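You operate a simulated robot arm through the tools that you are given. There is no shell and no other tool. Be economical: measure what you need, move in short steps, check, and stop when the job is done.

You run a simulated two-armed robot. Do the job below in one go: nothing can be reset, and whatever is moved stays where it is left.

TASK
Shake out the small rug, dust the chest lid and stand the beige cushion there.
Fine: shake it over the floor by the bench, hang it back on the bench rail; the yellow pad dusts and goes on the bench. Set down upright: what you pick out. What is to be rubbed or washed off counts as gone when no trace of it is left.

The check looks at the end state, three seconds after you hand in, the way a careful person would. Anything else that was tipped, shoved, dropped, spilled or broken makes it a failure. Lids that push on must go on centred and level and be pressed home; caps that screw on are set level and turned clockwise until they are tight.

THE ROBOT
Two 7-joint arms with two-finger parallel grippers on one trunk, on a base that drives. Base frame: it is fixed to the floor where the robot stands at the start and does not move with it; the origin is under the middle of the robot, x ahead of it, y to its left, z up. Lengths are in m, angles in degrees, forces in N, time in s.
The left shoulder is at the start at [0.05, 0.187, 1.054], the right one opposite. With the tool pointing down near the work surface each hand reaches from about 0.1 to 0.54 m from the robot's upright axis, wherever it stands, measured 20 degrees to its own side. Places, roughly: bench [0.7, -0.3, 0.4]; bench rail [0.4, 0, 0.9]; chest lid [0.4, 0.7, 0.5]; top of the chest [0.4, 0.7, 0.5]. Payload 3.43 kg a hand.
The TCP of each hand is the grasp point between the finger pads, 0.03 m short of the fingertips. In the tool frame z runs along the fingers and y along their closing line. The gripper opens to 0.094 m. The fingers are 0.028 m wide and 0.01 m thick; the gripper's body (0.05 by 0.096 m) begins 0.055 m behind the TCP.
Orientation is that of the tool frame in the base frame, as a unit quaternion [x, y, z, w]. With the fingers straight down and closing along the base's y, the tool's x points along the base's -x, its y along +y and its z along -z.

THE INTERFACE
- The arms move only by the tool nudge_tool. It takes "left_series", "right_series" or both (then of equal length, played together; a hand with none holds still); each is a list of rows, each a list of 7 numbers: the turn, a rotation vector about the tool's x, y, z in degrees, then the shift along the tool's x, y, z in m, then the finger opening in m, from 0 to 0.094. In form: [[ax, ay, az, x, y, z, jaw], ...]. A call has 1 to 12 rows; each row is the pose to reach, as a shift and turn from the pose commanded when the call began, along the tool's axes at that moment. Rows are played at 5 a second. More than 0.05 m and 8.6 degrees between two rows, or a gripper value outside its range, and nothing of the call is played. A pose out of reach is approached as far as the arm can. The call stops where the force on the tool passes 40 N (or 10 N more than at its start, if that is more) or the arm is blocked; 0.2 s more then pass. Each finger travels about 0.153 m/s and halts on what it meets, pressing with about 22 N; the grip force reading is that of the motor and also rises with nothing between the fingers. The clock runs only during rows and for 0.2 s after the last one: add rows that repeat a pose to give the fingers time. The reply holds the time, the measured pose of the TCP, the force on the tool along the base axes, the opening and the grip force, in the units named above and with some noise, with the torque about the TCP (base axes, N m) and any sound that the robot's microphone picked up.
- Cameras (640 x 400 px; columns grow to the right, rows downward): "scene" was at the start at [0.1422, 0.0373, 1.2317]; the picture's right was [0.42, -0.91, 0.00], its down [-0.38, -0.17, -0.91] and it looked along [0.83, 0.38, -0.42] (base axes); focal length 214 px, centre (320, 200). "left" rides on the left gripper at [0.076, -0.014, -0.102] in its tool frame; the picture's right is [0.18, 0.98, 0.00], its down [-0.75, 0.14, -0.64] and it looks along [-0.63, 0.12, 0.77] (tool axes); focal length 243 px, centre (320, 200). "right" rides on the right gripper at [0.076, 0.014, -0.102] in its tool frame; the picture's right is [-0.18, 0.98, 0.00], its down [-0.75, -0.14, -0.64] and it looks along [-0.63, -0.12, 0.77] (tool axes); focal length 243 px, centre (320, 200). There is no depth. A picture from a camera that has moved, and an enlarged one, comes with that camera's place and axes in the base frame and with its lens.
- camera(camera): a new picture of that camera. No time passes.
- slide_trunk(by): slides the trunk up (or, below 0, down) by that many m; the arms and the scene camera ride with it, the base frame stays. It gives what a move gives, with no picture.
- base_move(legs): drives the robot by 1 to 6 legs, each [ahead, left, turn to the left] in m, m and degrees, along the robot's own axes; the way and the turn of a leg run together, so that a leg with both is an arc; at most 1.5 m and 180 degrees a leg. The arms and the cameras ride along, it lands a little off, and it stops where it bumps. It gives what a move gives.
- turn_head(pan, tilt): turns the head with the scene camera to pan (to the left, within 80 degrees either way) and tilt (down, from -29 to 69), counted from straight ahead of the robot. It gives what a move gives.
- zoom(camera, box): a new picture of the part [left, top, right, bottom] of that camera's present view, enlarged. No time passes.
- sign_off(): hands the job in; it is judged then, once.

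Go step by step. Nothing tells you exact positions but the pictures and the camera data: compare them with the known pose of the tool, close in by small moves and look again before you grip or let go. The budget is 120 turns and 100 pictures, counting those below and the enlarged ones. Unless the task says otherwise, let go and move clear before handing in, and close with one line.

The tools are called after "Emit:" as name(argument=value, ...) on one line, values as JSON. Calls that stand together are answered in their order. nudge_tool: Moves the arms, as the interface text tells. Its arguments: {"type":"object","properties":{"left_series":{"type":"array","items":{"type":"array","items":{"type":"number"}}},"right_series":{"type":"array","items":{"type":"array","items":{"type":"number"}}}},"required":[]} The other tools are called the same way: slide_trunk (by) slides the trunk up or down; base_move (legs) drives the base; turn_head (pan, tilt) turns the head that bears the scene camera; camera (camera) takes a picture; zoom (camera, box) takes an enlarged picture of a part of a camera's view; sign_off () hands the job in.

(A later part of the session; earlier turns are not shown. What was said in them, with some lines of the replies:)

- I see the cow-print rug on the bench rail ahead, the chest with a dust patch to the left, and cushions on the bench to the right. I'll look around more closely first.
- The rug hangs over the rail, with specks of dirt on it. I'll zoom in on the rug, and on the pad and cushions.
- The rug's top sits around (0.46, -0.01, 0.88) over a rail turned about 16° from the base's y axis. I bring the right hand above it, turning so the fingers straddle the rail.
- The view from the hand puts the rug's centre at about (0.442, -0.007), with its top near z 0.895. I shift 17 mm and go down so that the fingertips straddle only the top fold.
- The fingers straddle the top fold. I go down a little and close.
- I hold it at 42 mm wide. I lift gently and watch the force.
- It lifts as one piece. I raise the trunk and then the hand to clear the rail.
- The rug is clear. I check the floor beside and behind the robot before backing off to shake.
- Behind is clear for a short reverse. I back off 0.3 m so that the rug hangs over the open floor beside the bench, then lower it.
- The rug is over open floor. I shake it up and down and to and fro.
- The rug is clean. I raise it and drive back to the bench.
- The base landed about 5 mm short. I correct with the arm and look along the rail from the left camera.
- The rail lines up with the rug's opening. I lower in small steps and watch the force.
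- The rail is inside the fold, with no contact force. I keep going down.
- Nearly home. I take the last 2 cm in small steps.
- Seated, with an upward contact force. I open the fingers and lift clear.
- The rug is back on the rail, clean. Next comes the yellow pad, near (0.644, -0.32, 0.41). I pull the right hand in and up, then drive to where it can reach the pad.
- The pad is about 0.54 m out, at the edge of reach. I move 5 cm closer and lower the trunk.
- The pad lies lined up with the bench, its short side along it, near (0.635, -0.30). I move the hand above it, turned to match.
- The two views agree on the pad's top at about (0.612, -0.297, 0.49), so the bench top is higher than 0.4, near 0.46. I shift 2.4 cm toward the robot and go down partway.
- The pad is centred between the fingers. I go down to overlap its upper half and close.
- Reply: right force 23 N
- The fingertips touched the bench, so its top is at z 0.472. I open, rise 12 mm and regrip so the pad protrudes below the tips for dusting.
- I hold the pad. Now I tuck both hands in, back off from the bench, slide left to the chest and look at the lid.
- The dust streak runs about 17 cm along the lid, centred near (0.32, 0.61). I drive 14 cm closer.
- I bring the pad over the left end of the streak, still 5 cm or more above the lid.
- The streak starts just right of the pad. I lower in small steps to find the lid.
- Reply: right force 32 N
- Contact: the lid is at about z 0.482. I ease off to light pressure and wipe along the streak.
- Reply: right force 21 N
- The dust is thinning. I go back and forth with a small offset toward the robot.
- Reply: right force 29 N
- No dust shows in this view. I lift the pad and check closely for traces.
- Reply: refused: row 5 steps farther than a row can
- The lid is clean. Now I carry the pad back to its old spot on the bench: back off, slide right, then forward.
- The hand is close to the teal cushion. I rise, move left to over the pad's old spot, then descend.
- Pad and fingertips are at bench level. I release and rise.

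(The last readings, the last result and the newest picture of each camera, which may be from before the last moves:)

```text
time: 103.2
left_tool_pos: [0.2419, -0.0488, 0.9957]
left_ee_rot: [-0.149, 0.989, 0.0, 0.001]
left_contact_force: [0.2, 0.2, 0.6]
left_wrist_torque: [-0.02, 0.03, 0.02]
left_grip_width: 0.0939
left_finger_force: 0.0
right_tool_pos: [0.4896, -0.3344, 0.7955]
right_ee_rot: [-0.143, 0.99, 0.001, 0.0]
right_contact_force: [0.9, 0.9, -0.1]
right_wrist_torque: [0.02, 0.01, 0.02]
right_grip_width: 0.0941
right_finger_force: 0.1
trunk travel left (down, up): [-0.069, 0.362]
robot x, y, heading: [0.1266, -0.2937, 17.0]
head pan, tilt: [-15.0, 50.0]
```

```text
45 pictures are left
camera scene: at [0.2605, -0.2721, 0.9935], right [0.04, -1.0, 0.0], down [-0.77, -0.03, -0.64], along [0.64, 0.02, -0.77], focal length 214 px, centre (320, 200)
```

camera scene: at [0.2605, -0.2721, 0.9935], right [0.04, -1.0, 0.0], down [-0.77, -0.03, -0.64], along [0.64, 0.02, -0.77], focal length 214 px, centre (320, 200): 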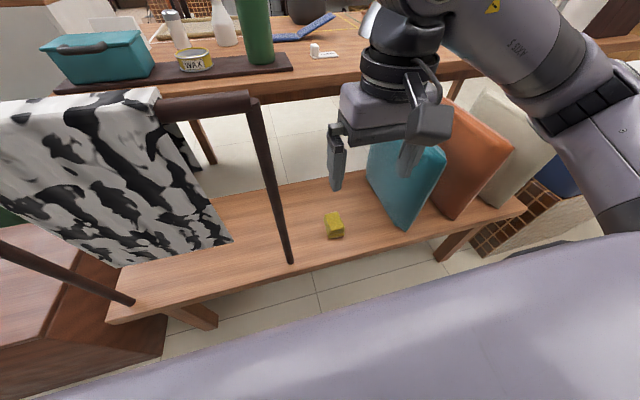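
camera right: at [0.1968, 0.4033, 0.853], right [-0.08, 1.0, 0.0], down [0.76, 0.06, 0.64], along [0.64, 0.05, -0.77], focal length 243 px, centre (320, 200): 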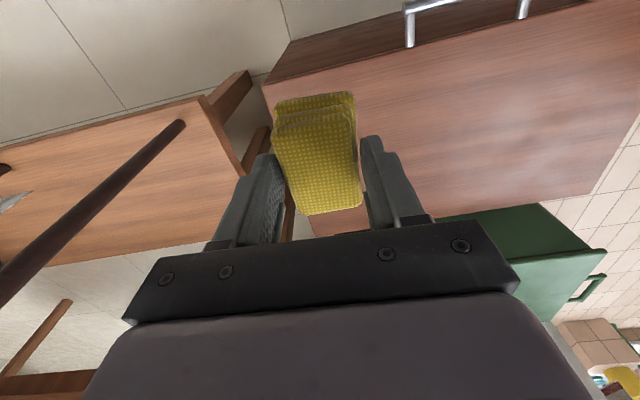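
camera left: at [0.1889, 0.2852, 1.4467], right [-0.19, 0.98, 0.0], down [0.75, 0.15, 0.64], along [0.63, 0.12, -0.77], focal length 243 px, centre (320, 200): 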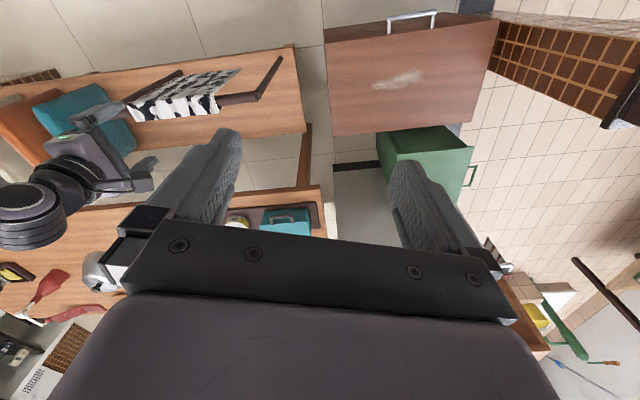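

The pad sits on the bench. I raise the trunk and slide right toward the beige cushion.

Emit:
slide_trunk(by=0.25)

Emit:
base_move(legs=[[-0.02, -0.5, 0]])

Emit:
turn_head(pan=-15, tilt=55)

Emit:
camera(camera="scene")

Emit:
camera(camera="right")

```text
time: 105.8
left_tool_pos: [0.2421, -0.0475, 1.2466]
left_ee_rot: [-0.15, 0.989, 0.001, 0.001]
left_contact_force: [0.3, 0.2, 0.4]
left_wrist_torque: [-0.03, 0.02, 0.01]
left_grip_width: 0.0939
left_finger_force: 0.0
right_tool_pos: [0.4904, -0.3347, 1.0458]
right_ee_rot: [-0.145, 0.989, 0.0, 0.001]
right_contact_force: [-0.9, -0.5, 0.6]
right_wrist_torque: [0.0, 0.01, -0.01]
right_grip_width: 0.0939
right_finger_force: 0.0
trunk travel left (down, up): [-0.319, 0.112]
robot x, y, heading: [0.1273, -0.2881, 17.1]
head pan, tilt: [-15.0, 50.0]
```

```text
time: 110.8
left_tool_pos: [0.3741, -0.5438, 1.2462]
left_ee_rot: [-0.147, 0.989, 0.0, 0.001]
left_contact_force: [0.0, 0.4, 0.1]
left_wrist_torque: [0.01, 0.0, 0.02]
left_grip_width: 0.0941
left_finger_force: 0.1
right_tool_pos: [0.6199, -0.833, 1.0472]
right_ee_rot: [-0.141, 0.99, 0.001, 0.0]
right_contact_force: [0.2, 0.0, 0.2]
right_wrist_torque: [-0.02, -0.03, -0.03]
right_grip_width: 0.0942
right_finger_force: 0.1
trunk travel left (down, up): [-0.319, 0.112]
robot x, y, heading: [0.2585, -0.7844, 16.9]
head pan, tilt: [-15.0, 50.0]
```

```text
time: 111.5
left_tool_pos: [0.3742, -0.5438, 1.2453]
left_ee_rot: [-0.147, 0.989, 0.001, 0.001]
left_contact_force: [1.7, -0.5, 0.8]
left_wrist_torque: [-0.01, 0.0, -0.03]
left_grip_width: 0.0941
left_finger_force: 0.1
right_tool_pos: [0.62, -0.8319, 1.0466]
right_ee_rot: [-0.142, 0.99, 0.001, 0.0]
right_contact_force: [0.0, 0.2, 0.6]
right_wrist_torque: [-0.01, 0.02, -0.02]
right_grip_width: 0.0938
right_finger_force: 0.1
trunk travel left (down, up): [-0.319, 0.112]
robot x, y, heading: [0.2542, -0.7862, 16.6]
head pan, tilt: [-15.0, 55.0]
```

```text
44 pictures are left
camera scene: at [0.3861, -0.7689, 1.2371], right [0.03, -1.0, 0.0], down [-0.82, -0.03, -0.57], along [0.57, 0.02, -0.82], focal length 214 px, centre (320, 200)
```

scene: 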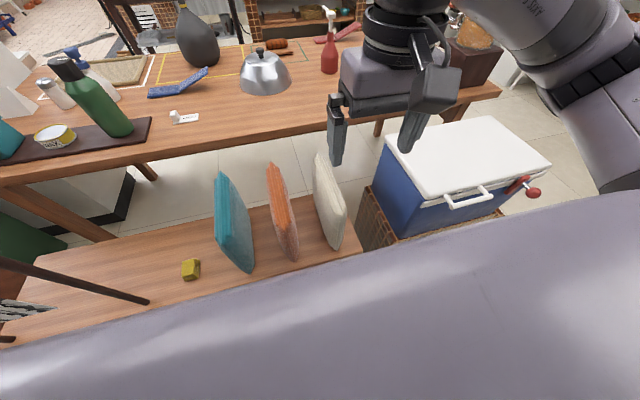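

```text
43 pictures are left
camera right: at [0.5427, -0.8397, 1.1489], right [-0.1, 1.0, 0.0], down [0.76, 0.07, 0.64], along [0.64, 0.07, -0.77], focal length 243 px, centre (320, 200)
```

right: 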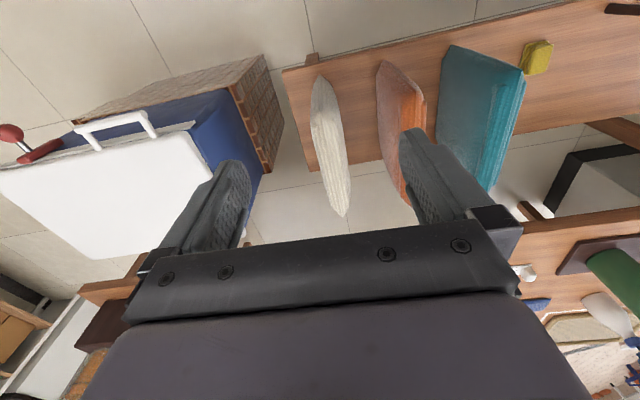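

The beige cushion stands alone at the bench end, its top centred near (0.825, -0.78, 0.715) and turned about 19°, with free gaps on both sides. I nudge closer and bring the hand above it.

Emit:
base_move(legs=[[0.03, 0, 0]])

Emit:
slide_trunk(by=-0.08)

Emit:
nudge_tool(right_series=[[0, 0, -0.5, -0.03, -0.001, 0.02, 0.094], [0, 0, -1, -0.06, -0.003, 0.04, 0.094], [0, 0, -1.5, -0.09, -0.004, 0.06, 0.094], [0, 0, -2, -0.12, -0.005, 0.09, 0.094], [0, 0, -2.7, -0.15, -0.007, 0.12, 0.094], [0, 0, -2.7, -0.181, -0.008, 0.14, 0.094]])

Emit:
camera(camera="right")

Emit:
camera(camera="scene")

```text
time: 112.3
left_tool_pos: [0.403, -0.5359, 1.2458]
left_ee_rot: [-0.147, 0.989, -0.001, 0.0]
left_contact_force: [-0.4, -0.3, -0.3]
left_wrist_torque: [-0.03, 0.04, -0.01]
left_grip_width: 0.094
left_finger_force: 0.1
right_tool_pos: [0.6498, -0.8231, 1.0471]
right_ee_rot: [-0.142, 0.99, 0.001, -0.001]
right_contact_force: [0.1, -0.5, 0.0]
right_wrist_torque: [-0.01, 0.03, -0.03]
right_grip_width: 0.0939
right_finger_force: 0.0
trunk travel left (down, up): [-0.319, 0.112]
robot x, y, heading: [0.286, -0.778, 16.9]
head pan, tilt: [-15.0, 55.0]
```

```text
time: 113.5
left_tool_pos: [0.4013, -0.5364, 1.1655]
left_ee_rot: [-0.147, 0.989, 0.0, 0.001]
left_contact_force: [-1.5, 0.1, -0.9]
left_wrist_torque: [0.02, 0.0, 0.03]
left_grip_width: 0.0939
left_finger_force: 0.1
right_tool_pos: [0.6477, -0.8239, 0.9668]
right_ee_rot: [-0.141, 0.99, 0.001, 0.001]
right_contact_force: [-1.1, 0.1, -0.2]
right_wrist_torque: [-0.02, -0.03, -0.02]
right_grip_width: 0.0938
right_finger_force: 0.1
trunk travel left (down, up): [-0.239, 0.192]
robot x, y, heading: [0.2851, -0.7774, 16.7]
head pan, tilt: [-15.0, 55.0]
```

```text
time: 114.9
left_tool_pos: [0.4022, -0.5353, 1.1656]
left_ee_rot: [-0.146, 0.989, 0.0, 0.001]
left_contact_force: [-0.1, -0.4, 0.9]
left_wrist_torque: [-0.04, -0.02, -0.01]
left_grip_width: 0.0941
left_finger_force: 0.1
right_tool_pos: [0.8255, -0.7788, 0.8259]
right_ee_rot: [-0.165, 0.986, 0.001, 0.001]
right_contact_force: [-0.2, -0.5, -0.1]
right_wrist_torque: [0.03, -0.01, 0.02]
right_grip_width: 0.0942
right_finger_force: 0.0
trunk travel left (down, up): [-0.239, 0.192]
robot x, y, heading: [0.2877, -0.7755, 17.1]
head pan, tilt: [-15.0, 55.0]
```

```text
42 pictures are left
camera right: at [0.7481, -0.7895, 0.9278], right [-0.15, 0.99, 0.0], down [0.76, 0.11, 0.64], along [0.64, 0.1, -0.77], focal length 243 px, centre (320, 200)
```

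right: 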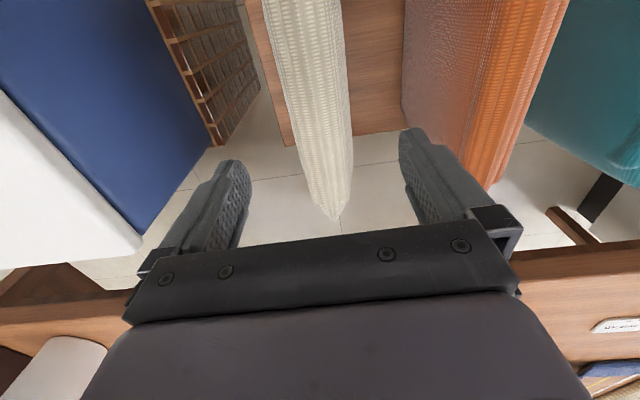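

```text
41 pictures are left
camera scene: at [0.4148, -0.7601, 1.157], right [0.03, -1.0, 0.0], down [-0.82, -0.03, -0.57], along [0.57, 0.02, -0.82], focal length 214 px, centre (320, 200)
```

scene: 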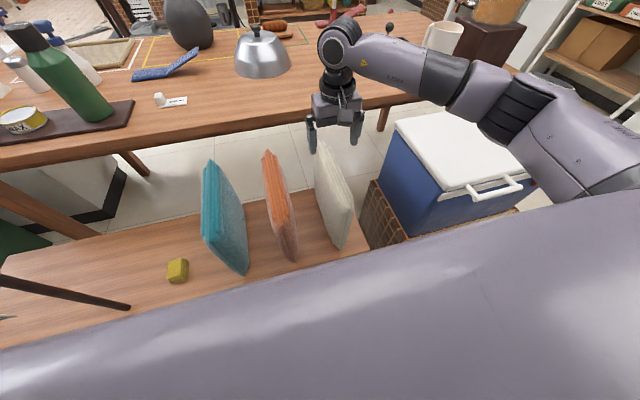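

The hand is centred over the cushion. I narrow the opening to clear the orange one and descend.

Emit:
nudge_tool(right_series=[[0, 0, 0, 0, 0.001, 0.035, 0.084], [0, 0, 0, 0, 0.001, 0.07, 0.084], [0, 0, 0, 0, 0.001, 0.1, 0.084], [0, 0, 0, 0, 0.001, 0.125, 0.084], [0, 0, 0, 0, 0.001, 0.14, 0.084]])

Emit:
camera(camera="right")

Emit:
zoom(camera="scene", box=[240, 60, 420, 260])

```text
time: 116.1
left_tool_pos: [0.4008, -0.5352, 1.1648]
left_ee_rot: [-0.147, 0.989, 0.0, 0.0]
left_contact_force: [0.5, -1.1, -0.5]
left_wrist_torque: [0.03, 0.01, 0.0]
left_grip_width: 0.0941
left_finger_force: 0.0
right_tool_pos: [0.8245, -0.778, 0.6848]
right_ee_rot: [-0.166, 0.986, 0.001, 0.001]
right_contact_force: [-0.2, 0.3, -0.2]
right_wrist_torque: [-0.02, 0.0, -0.01]
right_grip_width: 0.084
right_finger_force: 0.1
trunk travel left (down, up): [-0.239, 0.192]
robot x, y, heading: [0.2846, -0.7773, 16.6]
head pan, tilt: [-15.0, 55.0]
```

```text
40 pictures are left
camera right: at [0.7473, -0.7896, 0.7871], right [-0.15, 0.99, 0.0], down [0.76, 0.11, 0.64], along [0.64, 0.1, -0.77], focal length 243 px, centre (320, 200)
```

right: 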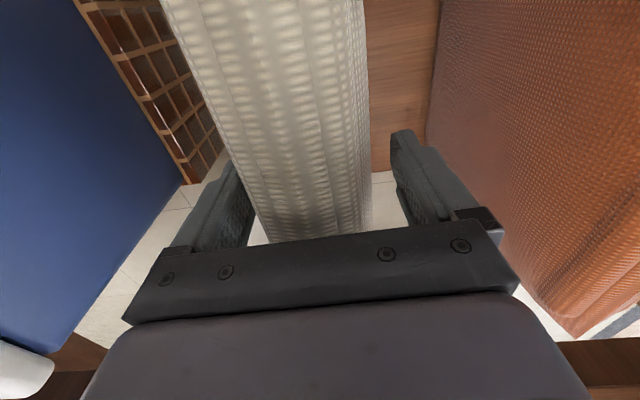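

```text
2.00 times, centred on (330, 160) of scene
camera zoom: at [0.4147, -0.7602, 1.157], right [0.03, -1.0, 0.0], down [-0.82, -0.03, -0.57], along [0.57, 0.02, -0.82], focal length 429 px, centre (300, 280)
```

zoom: 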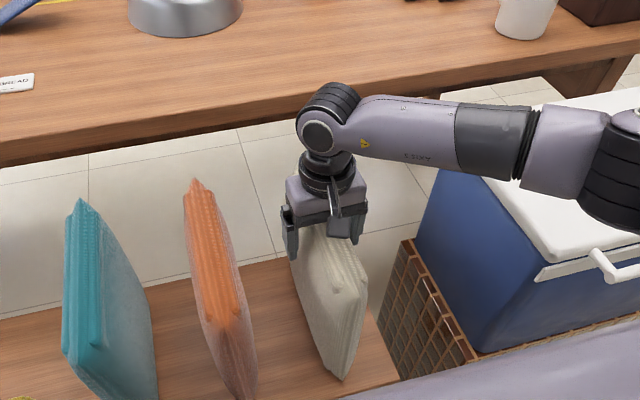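

Aligned, straddling. I close.

Emit:
nudge_tool(right_series=[[0, 0, 0, 0, 0, 0, 0.065], [0, 0, 0, 0, 0, 0, 0.045], [0, 0, 0, 0, 0, 0, 0.02], [0, 0, 0, 0, 0, 0, 0.0], [0, 0, 0, 0, 0, 0, 0.0]])

Emit:
nudge_tool(right_series=[[0, 0, 0, 0, 0, -0.015, 0.0], [0, 0, 0, 0, 0, -0.03, 0.0], [0, 0, 0, 0, 0, -0.06, 0.0]])

Emit:
zoom(camera="scene", box=[240, 60, 420, 260])

```text
time: 117.3
left_tool_pos: [0.4037, -0.5353, 1.1648]
left_ee_rot: [-0.147, 0.989, 0.0, 0.001]
left_contact_force: [0.3, 0.0, 0.9]
left_wrist_torque: [-0.02, 0.01, 0.03]
left_grip_width: 0.0942
left_finger_force: 0.1
right_tool_pos: [0.8236, -0.7783, 0.6844]
right_ee_rot: [-0.165, 0.986, 0.002, 0.0]
right_contact_force: [-0.3, 0.6, -0.7]
right_wrist_torque: [-0.03, 0.01, 0.0]
right_grip_width: 0.0701
right_finger_force: 21.5
trunk travel left (down, up): [-0.239, 0.192]
robot x, y, heading: [0.2862, -0.7776, 17.0]
head pan, tilt: [-15.0, 55.0]
```

```text
time: 118.1
left_tool_pos: [0.4032, -0.5351, 1.1638]
left_ee_rot: [-0.147, 0.989, 0.0, 0.001]
left_contact_force: [-0.7, -1.1, -0.1]
left_wrist_torque: [0.01, -0.02, -0.02]
left_grip_width: 0.0941
left_finger_force: 0.1
right_tool_pos: [0.8244, -0.78, 0.7474]
right_ee_rot: [-0.165, 0.986, 0.001, -0.001]
right_contact_force: [-0.2, 0.2, -2.4]
right_wrist_torque: [0.04, 0.03, 0.0]
right_grip_width: 0.07
right_finger_force: 22.2
trunk travel left (down, up): [-0.239, 0.192]
robot x, y, heading: [0.2832, -0.7824, 16.7]
head pan, tilt: [-15.0, 55.0]
```

```text
2.00 times, centred on (330, 160) of scene
camera zoom: at [0.4147, -0.7602, 1.157], right [0.03, -1.0, 0.0], down [-0.82, -0.03, -0.57], along [0.57, 0.02, -0.82], focal length 429 px, centre (300, 280)
```

zoom: 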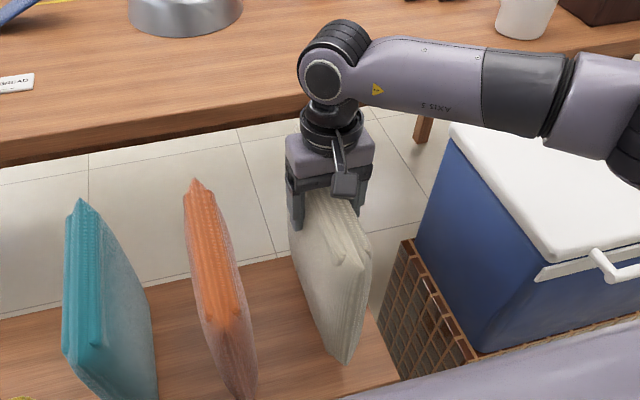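

The cushion is held and lifts cleanly. I raise it, pull it in, back off, and slide left to the chest.

Emit:
slide_trunk(by=0.18)

Emit:
nudge_tool(right_series=[[0, 0, 0, 0.035, 0, 0, 0], [0, 0, 0, 0.07, 0, 0, 0], [0, 0, 0, 0.105, 0, 0, 0], [0, 0, 0, 0.14, 0, 0, 0]])

Emit:
base_move(legs=[[-0.3, 0, 0], [0, 1.4, 0]])

Emit:
turn_head(pan=0, tilt=50)

Emit:
camera(camera="scene")

```text
time: 120.1
left_tool_pos: [0.4027, -0.5347, 1.3455]
left_ee_rot: [-0.147, 0.989, 0.0, 0.002]
left_contact_force: [0.7, -0.2, 0.5]
left_wrist_torque: [-0.01, 0.0, -0.01]
left_grip_width: 0.0942
left_finger_force: 0.0
right_tool_pos: [0.8244, -0.7801, 0.9271]
right_ee_rot: [-0.165, 0.986, 0.0, 0.0]
right_contact_force: [-0.9, -0.5, -2.6]
right_wrist_torque: [0.01, 0.0, -0.03]
right_grip_width: 0.0701
right_finger_force: 22.2
trunk travel left (down, up): [-0.419, 0.012]
robot x, y, heading: [0.2881, -0.7775, 16.9]
head pan, tilt: [-15.0, 55.0]
```

```text
time: 121.1
left_tool_pos: [0.4015, -0.5363, 1.3455]
left_ee_rot: [-0.147, 0.989, 0.001, 0.001]
left_contact_force: [0.1, -0.8, 0.3]
left_wrist_torque: [-0.01, -0.03, 0.02]
left_grip_width: 0.0941
left_finger_force: 0.0
right_tool_pos: [0.6929, -0.8252, 0.9284]
right_ee_rot: [-0.166, 0.986, 0.001, 0.001]
right_contact_force: [0.5, -0.6, -1.5]
right_wrist_torque: [-0.03, 0.02, -0.01]
right_grip_width: 0.0696
right_finger_force: 21.7
trunk travel left (down, up): [-0.419, 0.012]
robot x, y, heading: [0.2873, -0.78, 16.8]
head pan, tilt: [-15.0, 55.0]
```

```text
time: 135.2
left_tool_pos: [-0.2838, 0.7135, 1.3458]
left_ee_rot: [-0.144, 0.99, 0.0, 0.002]
left_contact_force: [-0.3, 0.6, 0.1]
left_wrist_torque: [0.0, 0.0, 0.01]
left_grip_width: 0.0939
left_finger_force: 0.1
right_tool_pos: [0.0053, 0.4221, 0.9279]
right_ee_rot: [-0.162, 0.987, 0.0, 0.0]
right_contact_force: [0.3, 0.2, -2.9]
right_wrist_torque: [0.03, -0.02, 0.03]
right_grip_width: 0.0698
right_finger_force: 22.0
trunk travel left (down, up): [-0.419, 0.012]
robot x, y, heading: [-0.3998, 0.4687, 16.4]
head pan, tilt: [-15.0, 55.0]
```

```text
time: 135.9
left_tool_pos: [-0.2857, 0.7134, 1.3459]
left_ee_rot: [-0.144, 0.99, 0.0, 0.001]
left_contact_force: [-1.4, -0.3, -0.8]
left_wrist_torque: [0.01, -0.02, -0.02]
left_grip_width: 0.0942
left_finger_force: 0.2
right_tool_pos: [0.0057, 0.4217, 0.9271]
right_ee_rot: [-0.163, 0.987, 0.001, 0.0]
right_contact_force: [-0.2, 0.4, -2.8]
right_wrist_torque: [0.02, -0.04, -0.02]
right_grip_width: 0.0697
right_finger_force: 22.1
trunk travel left (down, up): [-0.419, 0.012]
robot x, y, heading: [-0.3982, 0.4699, 16.3]
head pan, tilt: [0.0, 50.0]
```

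```text
37 pictures are left
camera scene: at [-0.2708, 0.5083, 1.3435], right [0.28, -0.96, 0.0], down [-0.73, -0.22, -0.64], along [0.62, 0.18, -0.77], focal length 214 px, centre (320, 200)
```

scene: 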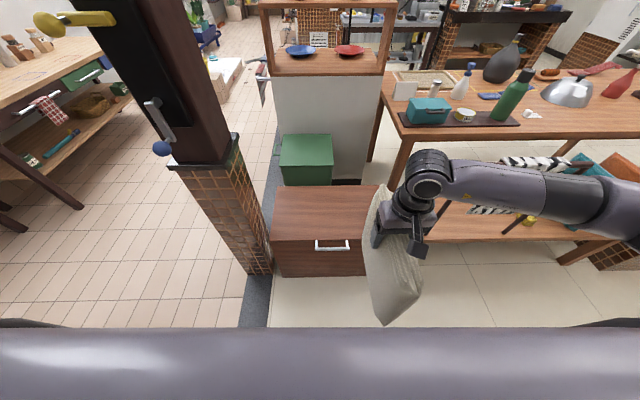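

I drive forward to the chest, with the cushion well above the lid.

Emit:
base_move(legs=[[0.24, 0, 0.5]])

Emit:
camera(camera="scene")

```text
time: 137.7
left_tool_pos: [-0.0555, 0.7853, 1.3443]
left_ee_rot: [-0.152, 0.988, 0.0, 0.0]
left_contact_force: [-0.3, -0.1, 0.2]
left_wrist_torque: [-0.01, 0.01, 0.04]
left_grip_width: 0.094
left_finger_force: 0.0
right_tool_pos: [0.2386, 0.497, 0.9273]
right_ee_rot: [-0.169, 0.986, 0.001, -0.001]
right_contact_force: [0.0, -0.3, -3.1]
right_wrist_torque: [0.0, 0.07, -0.01]
right_grip_width: 0.0699
right_finger_force: 21.7
trunk travel left (down, up): [-0.419, 0.012]
robot x, y, heading: [-0.1688, 0.5432, 17.2]
head pan, tilt: [0.0, 50.0]
```

```text
36 pictures are left
camera scene: at [-0.039, 0.5808, 1.3434], right [0.3, -0.95, 0.0], down [-0.73, -0.23, -0.64], along [0.61, 0.19, -0.77], focal length 214 px, centre (320, 200)
```

scene: 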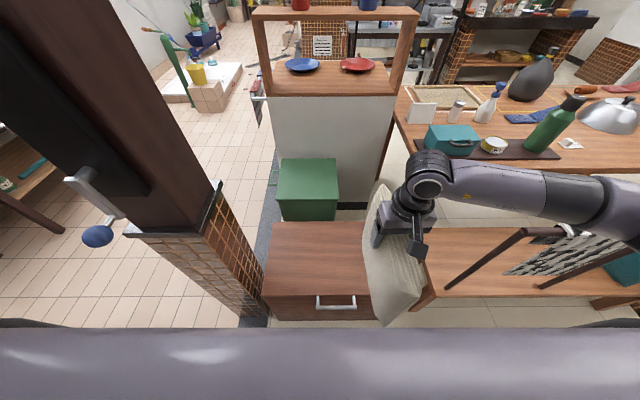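

I extend the cushion to above the lid's middle, squaring it to the chest, then lower the trunk.

Emit:
nudge_tool(right_series=[[0, 0, 0.6, -0.034, 0.014, 0, 0], [0, 0, 1.2, -0.068, 0.027, 0, 0], [0, 0, 1.8, -0.102, 0.041, 0, 0], [0, 0, 2.4, -0.136, 0.054, 0, 0], [0, 0, 3, -0.171, 0.068, 0, 0], [0, 0, 3, -0.171, 0.068, 0, 0]])

Emit:
slide_trunk(by=-0.18)

Emit:
camera(camera="scene")

Emit:
camera(camera="right")

```text
time: 139.1
left_tool_pos: [-0.055, 0.7852, 1.345]
left_ee_rot: [-0.151, 0.989, 0.0, 0.001]
left_contact_force: [-0.8, -1.0, -0.6]
left_wrist_torque: [0.01, 0.01, 0.0]
left_grip_width: 0.0942
left_finger_force: 0.1
right_tool_pos: [0.3788, 0.619, 0.9285]
right_ee_rot: [-0.144, 0.99, 0.001, -0.001]
right_contact_force: [-0.1, -0.3, -2.8]
right_wrist_torque: [0.02, 0.0, 0.01]
right_grip_width: 0.0698
right_finger_force: 22.0
trunk travel left (down, up): [-0.419, 0.012]
robot x, y, heading: [-0.1705, 0.5427, 17.2]
head pan, tilt: [0.0, 50.0]
```

```text
time: 141.1
left_tool_pos: [-0.0559, 0.7854, 1.1657]
left_ee_rot: [-0.151, 0.988, 0.0, 0.002]
left_contact_force: [0.7, -1.0, -0.8]
left_wrist_torque: [0.0, 0.0, -0.01]
left_grip_width: 0.0942
left_finger_force: 0.0
right_tool_pos: [0.3776, 0.6181, 0.7493]
right_ee_rot: [-0.144, 0.99, 0.001, 0.0]
right_contact_force: [-0.2, 0.3, -2.5]
right_wrist_torque: [0.02, -0.02, -0.01]
right_grip_width: 0.0697
right_finger_force: 22.0
trunk travel left (down, up): [-0.239, 0.192]
robot x, y, heading: [-0.1682, 0.5393, 17.1]
head pan, tilt: [0.0, 50.0]
```

```text
35 pictures are left
camera scene: at [-0.0398, 0.5806, 1.1636], right [0.3, -0.95, 0.0], down [-0.73, -0.23, -0.64], along [0.61, 0.19, -0.77], focal length 214 px, centre (320, 200)
```

scene: 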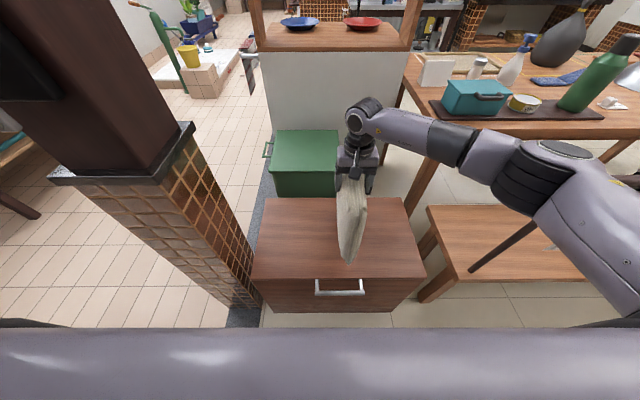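

```text
34 pictures are left
camera right: at [0.2996, 0.6108, 0.8508], right [-0.1, 0.99, 0.0], down [0.76, 0.08, 0.64], along [0.64, 0.07, -0.77], focal length 243 px, centre (320, 200)
```

right: 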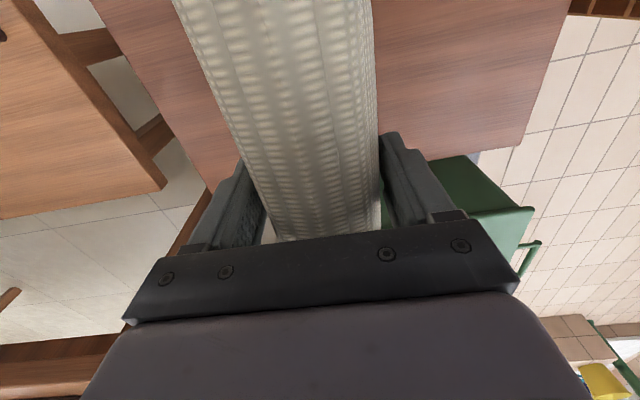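

The cushion is over the lid with margin front and back. I lower it in small steps.

Emit:
nudge_tool(right_series=[[0, 0, 0, 0, 0, 0.02, 0], [0, 0, 0, 0, 0, 0.035, 0], [0, 0, 0, 0, 0, 0.045, 0], [0, 0, 0, 0, 0, 0.05, 0]])

Emit:
nudge_tool(right_series=[[0, 0, 0, 0, 0, 0.003, 0]])

Emit:
zoom(camera="scene", box=[240, 130, 440, 300])

```text
time: 142.1
left_tool_pos: [-0.0585, 0.784, 1.167]
left_ee_rot: [-0.151, 0.988, 0.001, 0.001]
left_contact_force: [-0.1, 0.3, 0.1]
left_wrist_torque: [0.03, 0.02, 0.0]
left_grip_width: 0.0943
left_finger_force: 0.0
right_tool_pos: [0.3776, 0.6186, 0.7034]
right_ee_rot: [-0.144, 0.99, 0.002, 0.003]
right_contact_force: [-5.4, -6.6, 24.5]
right_wrist_torque: [-0.65, 0.47, 0.05]
right_grip_width: 0.0697
right_finger_force: 21.8
trunk travel left (down, up): [-0.239, 0.192]
robot x, y, heading: [-0.1691, 0.5402, 17.5]
head pan, tilt: [0.0, 50.0]
```

```text
time: 142.5
left_tool_pos: [-0.0593, 0.7842, 1.1662]
left_ee_rot: [-0.151, 0.988, 0.0, 0.002]
left_contact_force: [-0.3, 0.3, 0.1]
left_wrist_torque: [0.0, 0.03, 0.02]
left_grip_width: 0.0939
left_finger_force: 0.0
right_tool_pos: [0.3776, 0.6186, 0.6992]
right_ee_rot: [-0.144, 0.99, 0.002, 0.004]
right_contact_force: [-4.2, -5.1, 31.7]
right_wrist_torque: [-0.38, -0.02, 0.03]
right_grip_width: 0.0692
right_finger_force: 21.7
trunk travel left (down, up): [-0.239, 0.192]
robot x, y, heading: [-0.1701, 0.5431, 17.4]
head pan, tilt: [0.0, 50.0]
```

```text
2.35 times, centred on (340, 215) of scene
camera zoom: at [-0.0424, 0.5799, 1.1642], right [0.3, -0.95, 0.0], down [-0.73, -0.23, -0.65], along [0.62, 0.19, -0.76], focal length 505 px, centre (273, 165)
```

zoom: 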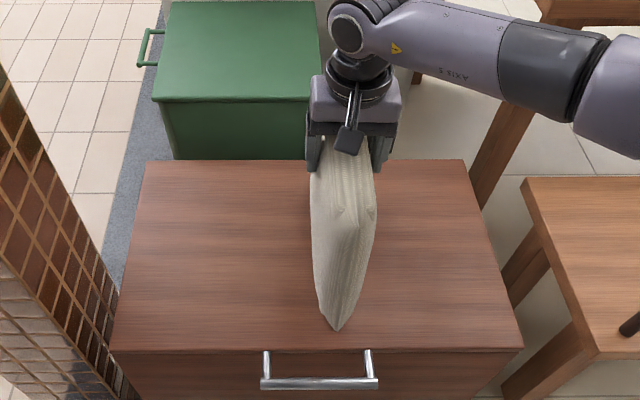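

Seated with downward pressure. I ease off a few millimetres and open gently.

Emit:
nudge_tool(right_series=[[0, 0, 0, 0, 0, -0.002, 0], [0, 0, 0, 0, 0, -0.003, 0]])

Emit:
zoom(camera="right", box=[120, 0, 560, 260])

```text
time: 143.1
left_tool_pos: [-0.0565, 0.7843, 1.1653]
left_ee_rot: [-0.152, 0.988, 0.0, 0.002]
left_contact_force: [-0.1, 0.3, 0.1]
left_wrist_torque: [-0.02, 0.01, 0.02]
left_grip_width: 0.0941
left_finger_force: 0.0
right_tool_pos: [0.3781, 0.6192, 0.6991]
right_ee_rot: [-0.144, 0.99, 0.001, 0.002]
right_contact_force: [5.0, -0.5, 15.5]
right_wrist_torque: [0.33, -0.72, -0.04]
right_grip_width: 0.0698
right_finger_force: 22.0
trunk travel left (down, up): [-0.239, 0.192]
robot x, y, heading: [-0.1711, 0.5412, 17.4]
head pan, tilt: [0.0, 50.0]
```

```text
1.45 times, centred on (340, 130) of right
camera zoom: at [0.2997, 0.6109, 0.8016], right [-0.1, 0.99, 0.0], down [0.76, 0.08, 0.65], along [0.64, 0.07, -0.76], focal length 353 px, centre (291, 302)
```

zoom: 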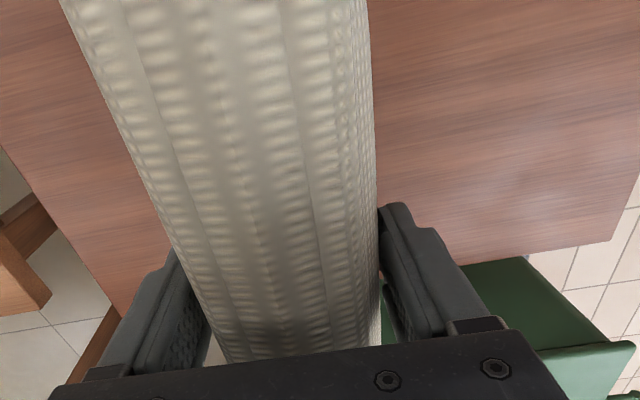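

Emit:
nudge_tool(right_series=[[0, 0, 0, 0, 0, -0.001, 0.072], [0, 0, 0, 0, 0, -0.001, 0.075], [0, 0, 0, 0, 0, -0.001, 0.08], [0, 0, 0, 0, 0, -0.001, 0.084], [0, 0, 0, 0, 0, -0.001, 0.088], [0, 0, 0, 0, 0, -0.001, 0.09]])

Emit:
zoom(camera="right", box=[120, 0, 560, 260])

Emit:
zoom(camera="scene", box=[240, 130, 440, 300])

```text
time: 144.5
left_tool_pos: [-0.0563, 0.7842, 1.1641]
left_ee_rot: [-0.15, 0.989, 0.0, 0.0]
left_contact_force: [0.3, 0.6, -0.4]
left_wrist_torque: [0.01, -0.03, -0.02]
left_grip_width: 0.094
left_finger_force: 0.0
right_tool_pos: [0.3773, 0.6185, 0.6992]
right_ee_rot: [-0.144, 0.99, 0.001, 0.0]
right_contact_force: [0.1, -0.4, 0.2]
right_wrist_torque: [-0.04, 0.01, -0.01]
right_grip_width: 0.0901
right_finger_force: 0.0
trunk travel left (down, up): [-0.239, 0.192]
robot x, y, heading: [-0.1677, 0.5397, 17.4]
head pan, tilt: [0.0, 50.0]
```

```text
1.45 times, centred on (340, 130) of right
camera zoom: at [0.2994, 0.6106, 0.8019], right [-0.1, 0.99, 0.0], down [0.76, 0.08, 0.64], along [0.64, 0.07, -0.77], focal length 353 px, centre (291, 302)
```

zoom: 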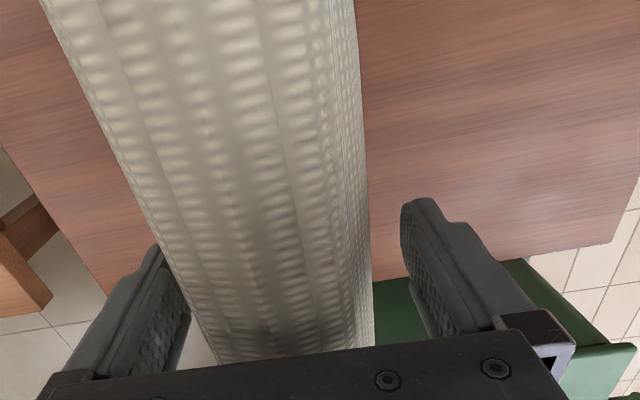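

```text
2.35 times, centred on (340, 215) of scene
camera zoom: at [-0.0399, 0.5806, 1.1635], right [0.3, -0.95, 0.0], down [-0.73, -0.23, -0.64], along [0.61, 0.19, -0.77], focal length 505 px, centre (273, 165)
```

zoom: 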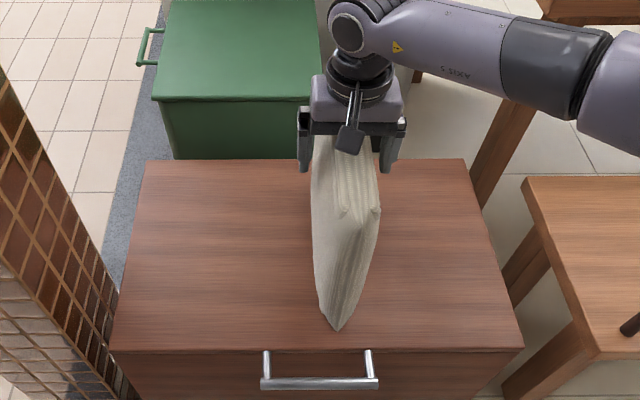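

The cushion's top shifted slightly. I wait a moment at full opening to see whether it stands on its own.

Emit:
nudge_tool(right_series=[[0, 0, 0, 0, -0.002, 0, 0.094], [0, 0, 0, 0, -0.004, 0, 0.094], [0, 0, 0, 0, -0.004, 0, 0.094], [0, 0, 0, 0, -0.004, 0, 0.094], [0, 0, 0, 0, -0.004, 0, 0.094]])

Emit:
zoom(camera="right", box=[120, 0, 560, 260])

```text
time: 145.7
left_tool_pos: [-0.0568, 0.7846, 1.1657]
left_ee_rot: [-0.151, 0.989, 0.001, 0.001]
left_contact_force: [-0.7, 0.1, 0.8]
left_wrist_torque: [-0.01, 0.03, 0.0]
left_grip_width: 0.0941
left_finger_force: 0.0
right_tool_pos: [0.3773, 0.6146, 0.7002]
right_ee_rot: [-0.143, 0.99, 0.001, 0.0]
right_contact_force: [-0.2, 0.4, 0.2]
right_wrist_torque: [0.02, -0.02, 0.01]
right_grip_width: 0.0938
right_finger_force: 0.0
trunk travel left (down, up): [-0.239, 0.192]
robot x, y, heading: [-0.1668, 0.5419, 17.3]
head pan, tilt: [0.0, 50.0]
```

```text
1.45 times, centred on (340, 130) of right
camera zoom: at [0.3007, 0.6069, 0.8015], right [-0.1, 0.99, 0.0], down [0.76, 0.08, 0.64], along [0.64, 0.07, -0.77], focal length 353 px, centre (291, 302)
```

zoom: 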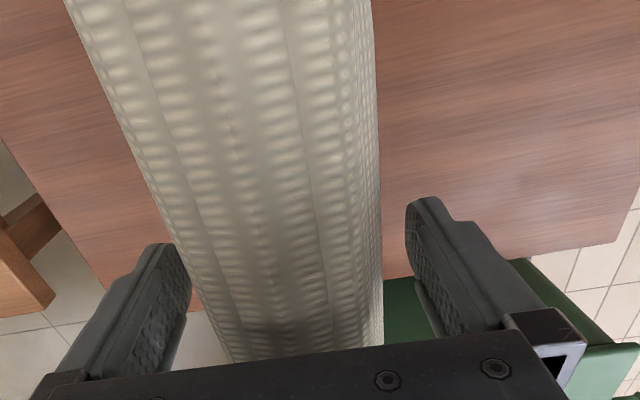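

The cushion stayed put while the hand moved, so it stands free. I rise straight up.

Emit:
nudge_tool(right_series=[[0, 0, 0, 0, 0, -0.02, 0.094], [0, 0, 0, 0, 0, -0.04, 0.094], [0, 0, 0, 0, 0, -0.07, 0.094], [0, 0, 0, 0, 0, -0.11, 0.094], [0, 0, 0, 0, 0, -0.15, 0.094], [0, 0, 0, 0, 0, -0.19, 0.094], [0, 0, 0, 0.03, 0, -0.21, 0.094], [0, 0, 0, 0.07, 0, -0.22, 0.094], [0, 0, 0, 0.11, 0, -0.22, 0.094]])

Emit:
base_move(legs=[[-0.2, 0, 0]])

Emit:
camera(camera="scene")

```text
time: 147.7
left_tool_pos: [-0.0568, 0.7849, 1.166]
left_ee_rot: [-0.151, 0.989, 0.0, 0.001]
left_contact_force: [-0.2, 0.3, -0.6]
left_wrist_torque: [0.03, -0.02, 0.0]
left_grip_width: 0.094
left_finger_force: 0.1
right_tool_pos: [0.272, 0.5829, 0.9178]
right_ee_rot: [-0.144, 0.99, 0.001, 0.001]
right_contact_force: [0.2, 0.2, 0.1]
right_wrist_torque: [0.0, 0.01, 0.01]
right_grip_width: 0.094
right_finger_force: 0.1
trunk travel left (down, up): [-0.239, 0.192]
robot x, y, heading: [-0.1707, 0.5402, 17.1]
head pan, tilt: [0.0, 50.0]
```

```text
time: 149.3
left_tool_pos: [-0.2469, 0.7253, 1.1653]
left_ee_rot: [-0.151, 0.989, 0.001, 0.001]
left_contact_force: [0.3, -0.3, 0.3]
left_wrist_torque: [0.0, -0.01, -0.03]
left_grip_width: 0.0941
left_finger_force: 0.0
right_tool_pos: [0.0812, 0.524, 0.918]
right_ee_rot: [-0.144, 0.99, 0.001, 0.0]
right_contact_force: [-0.5, 0.2, -0.1]
right_wrist_torque: [0.0, -0.05, -0.01]
right_grip_width: 0.0938
right_finger_force: 0.0
trunk travel left (down, up): [-0.239, 0.192]
robot x, y, heading: [-0.3597, 0.4803, 17.4]
head pan, tilt: [0.0, 50.0]
```

```text
28 pictures are left
camera scene: at [-0.2309, 0.5211, 1.1636], right [0.3, -0.95, 0.0], down [-0.73, -0.23, -0.64], along [0.61, 0.19, -0.77], focal length 214 px, centre (320, 200)
```

scene: 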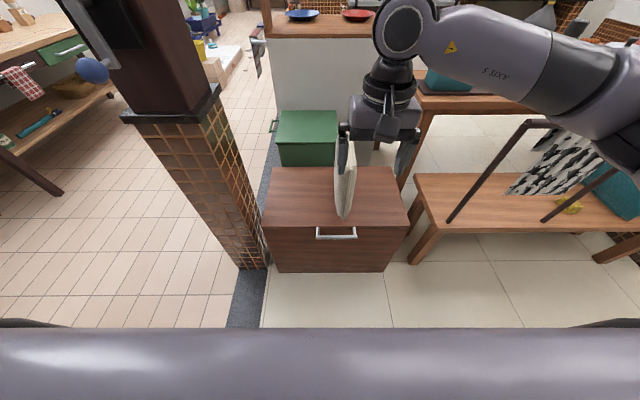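

The cushion stands on the chest. A last check of the chest and the bench.

Emit:
zoom(camera="scene", box=[250, 120, 430, 270])

Emit:
turn_head(pan=-45, tilt=30)

Emit:
camera(camera="scene")

Emit:
camera(camera="right")

```text
2.67 times, centred on (340, 195) of scene
camera zoom: at [-0.2309, 0.5211, 1.1636], right [0.3, -0.95, 0.0], down [-0.73, -0.23, -0.64], along [0.61, 0.19, -0.77], focal length 572 px, centre (267, 213)
```

zoom: 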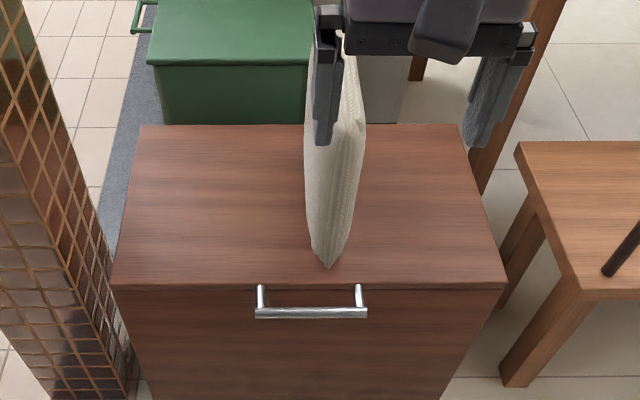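

```text
time: 150.4
left_tool_pos: [-0.2465, 0.7261, 1.1655]
left_ee_rot: [-0.151, 0.988, 0.0, 0.001]
left_contact_force: [0.0, 0.6, 1.0]
left_wrist_torque: [-0.01, 0.0, -0.01]
left_grip_width: 0.0941
left_finger_force: 0.0
right_tool_pos: [0.0817, 0.5234, 0.918]
right_ee_rot: [-0.143, 0.99, 0.001, -0.001]
right_contact_force: [0.2, -1.1, -0.4]
right_wrist_torque: [0.01, -0.03, 0.01]
right_grip_width: 0.0941
right_finger_force: 0.1
trunk travel left (down, up): [-0.239, 0.192]
robot x, y, heading: [-0.3614, 0.4841, 17.3]
head pan, tilt: [-45.0, 30.0]
```

```text
26 pictures are left
camera scene: at [-0.2239, 0.4563, 1.193], right [-0.46, -0.89, 0.0], down [-0.44, 0.23, -0.87], along [0.77, -0.4, -0.5], focal length 214 px, centre (320, 200)
```

scene: 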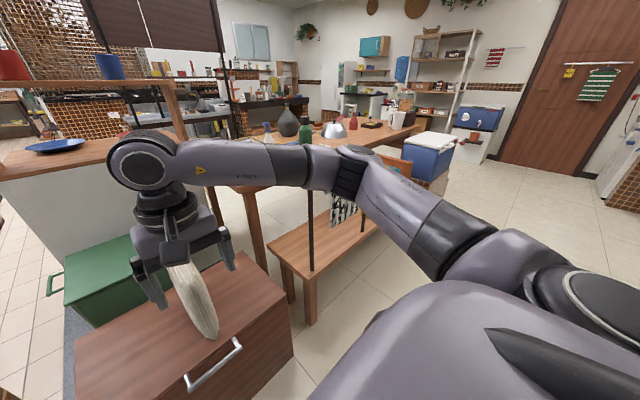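

```text
25 pictures are left
camera right: at [0.0043, 0.5163, 1.0205], right [-0.1, 0.99, 0.0], down [0.76, 0.08, 0.64], along [0.64, 0.07, -0.77], focal length 243 px, centre (320, 200)
```

right: 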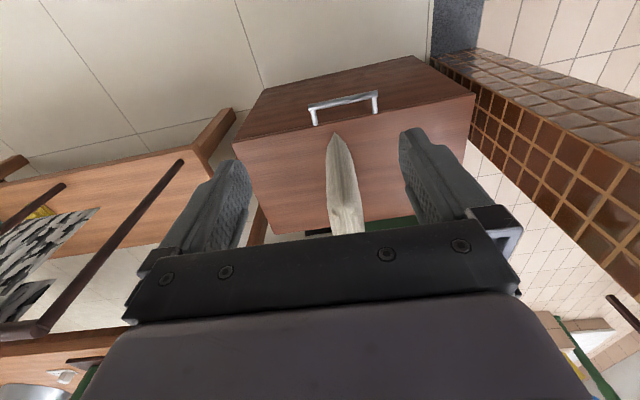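

The rug hangs clean on the rail, the pad lies on the bench, the lid shows no dust and the cushion stands upright on it with both hands clear. I hand in.

Emit:
sign_off()

```text
The job is handed in.
```

The rug is shaken out and hung back on the bench rail. The chest lid is dusted with no trace visible, the yellow pad is back on the bench, and the beige cushion stands upright on the lid. I checked only the front face of the rug after shaking it.
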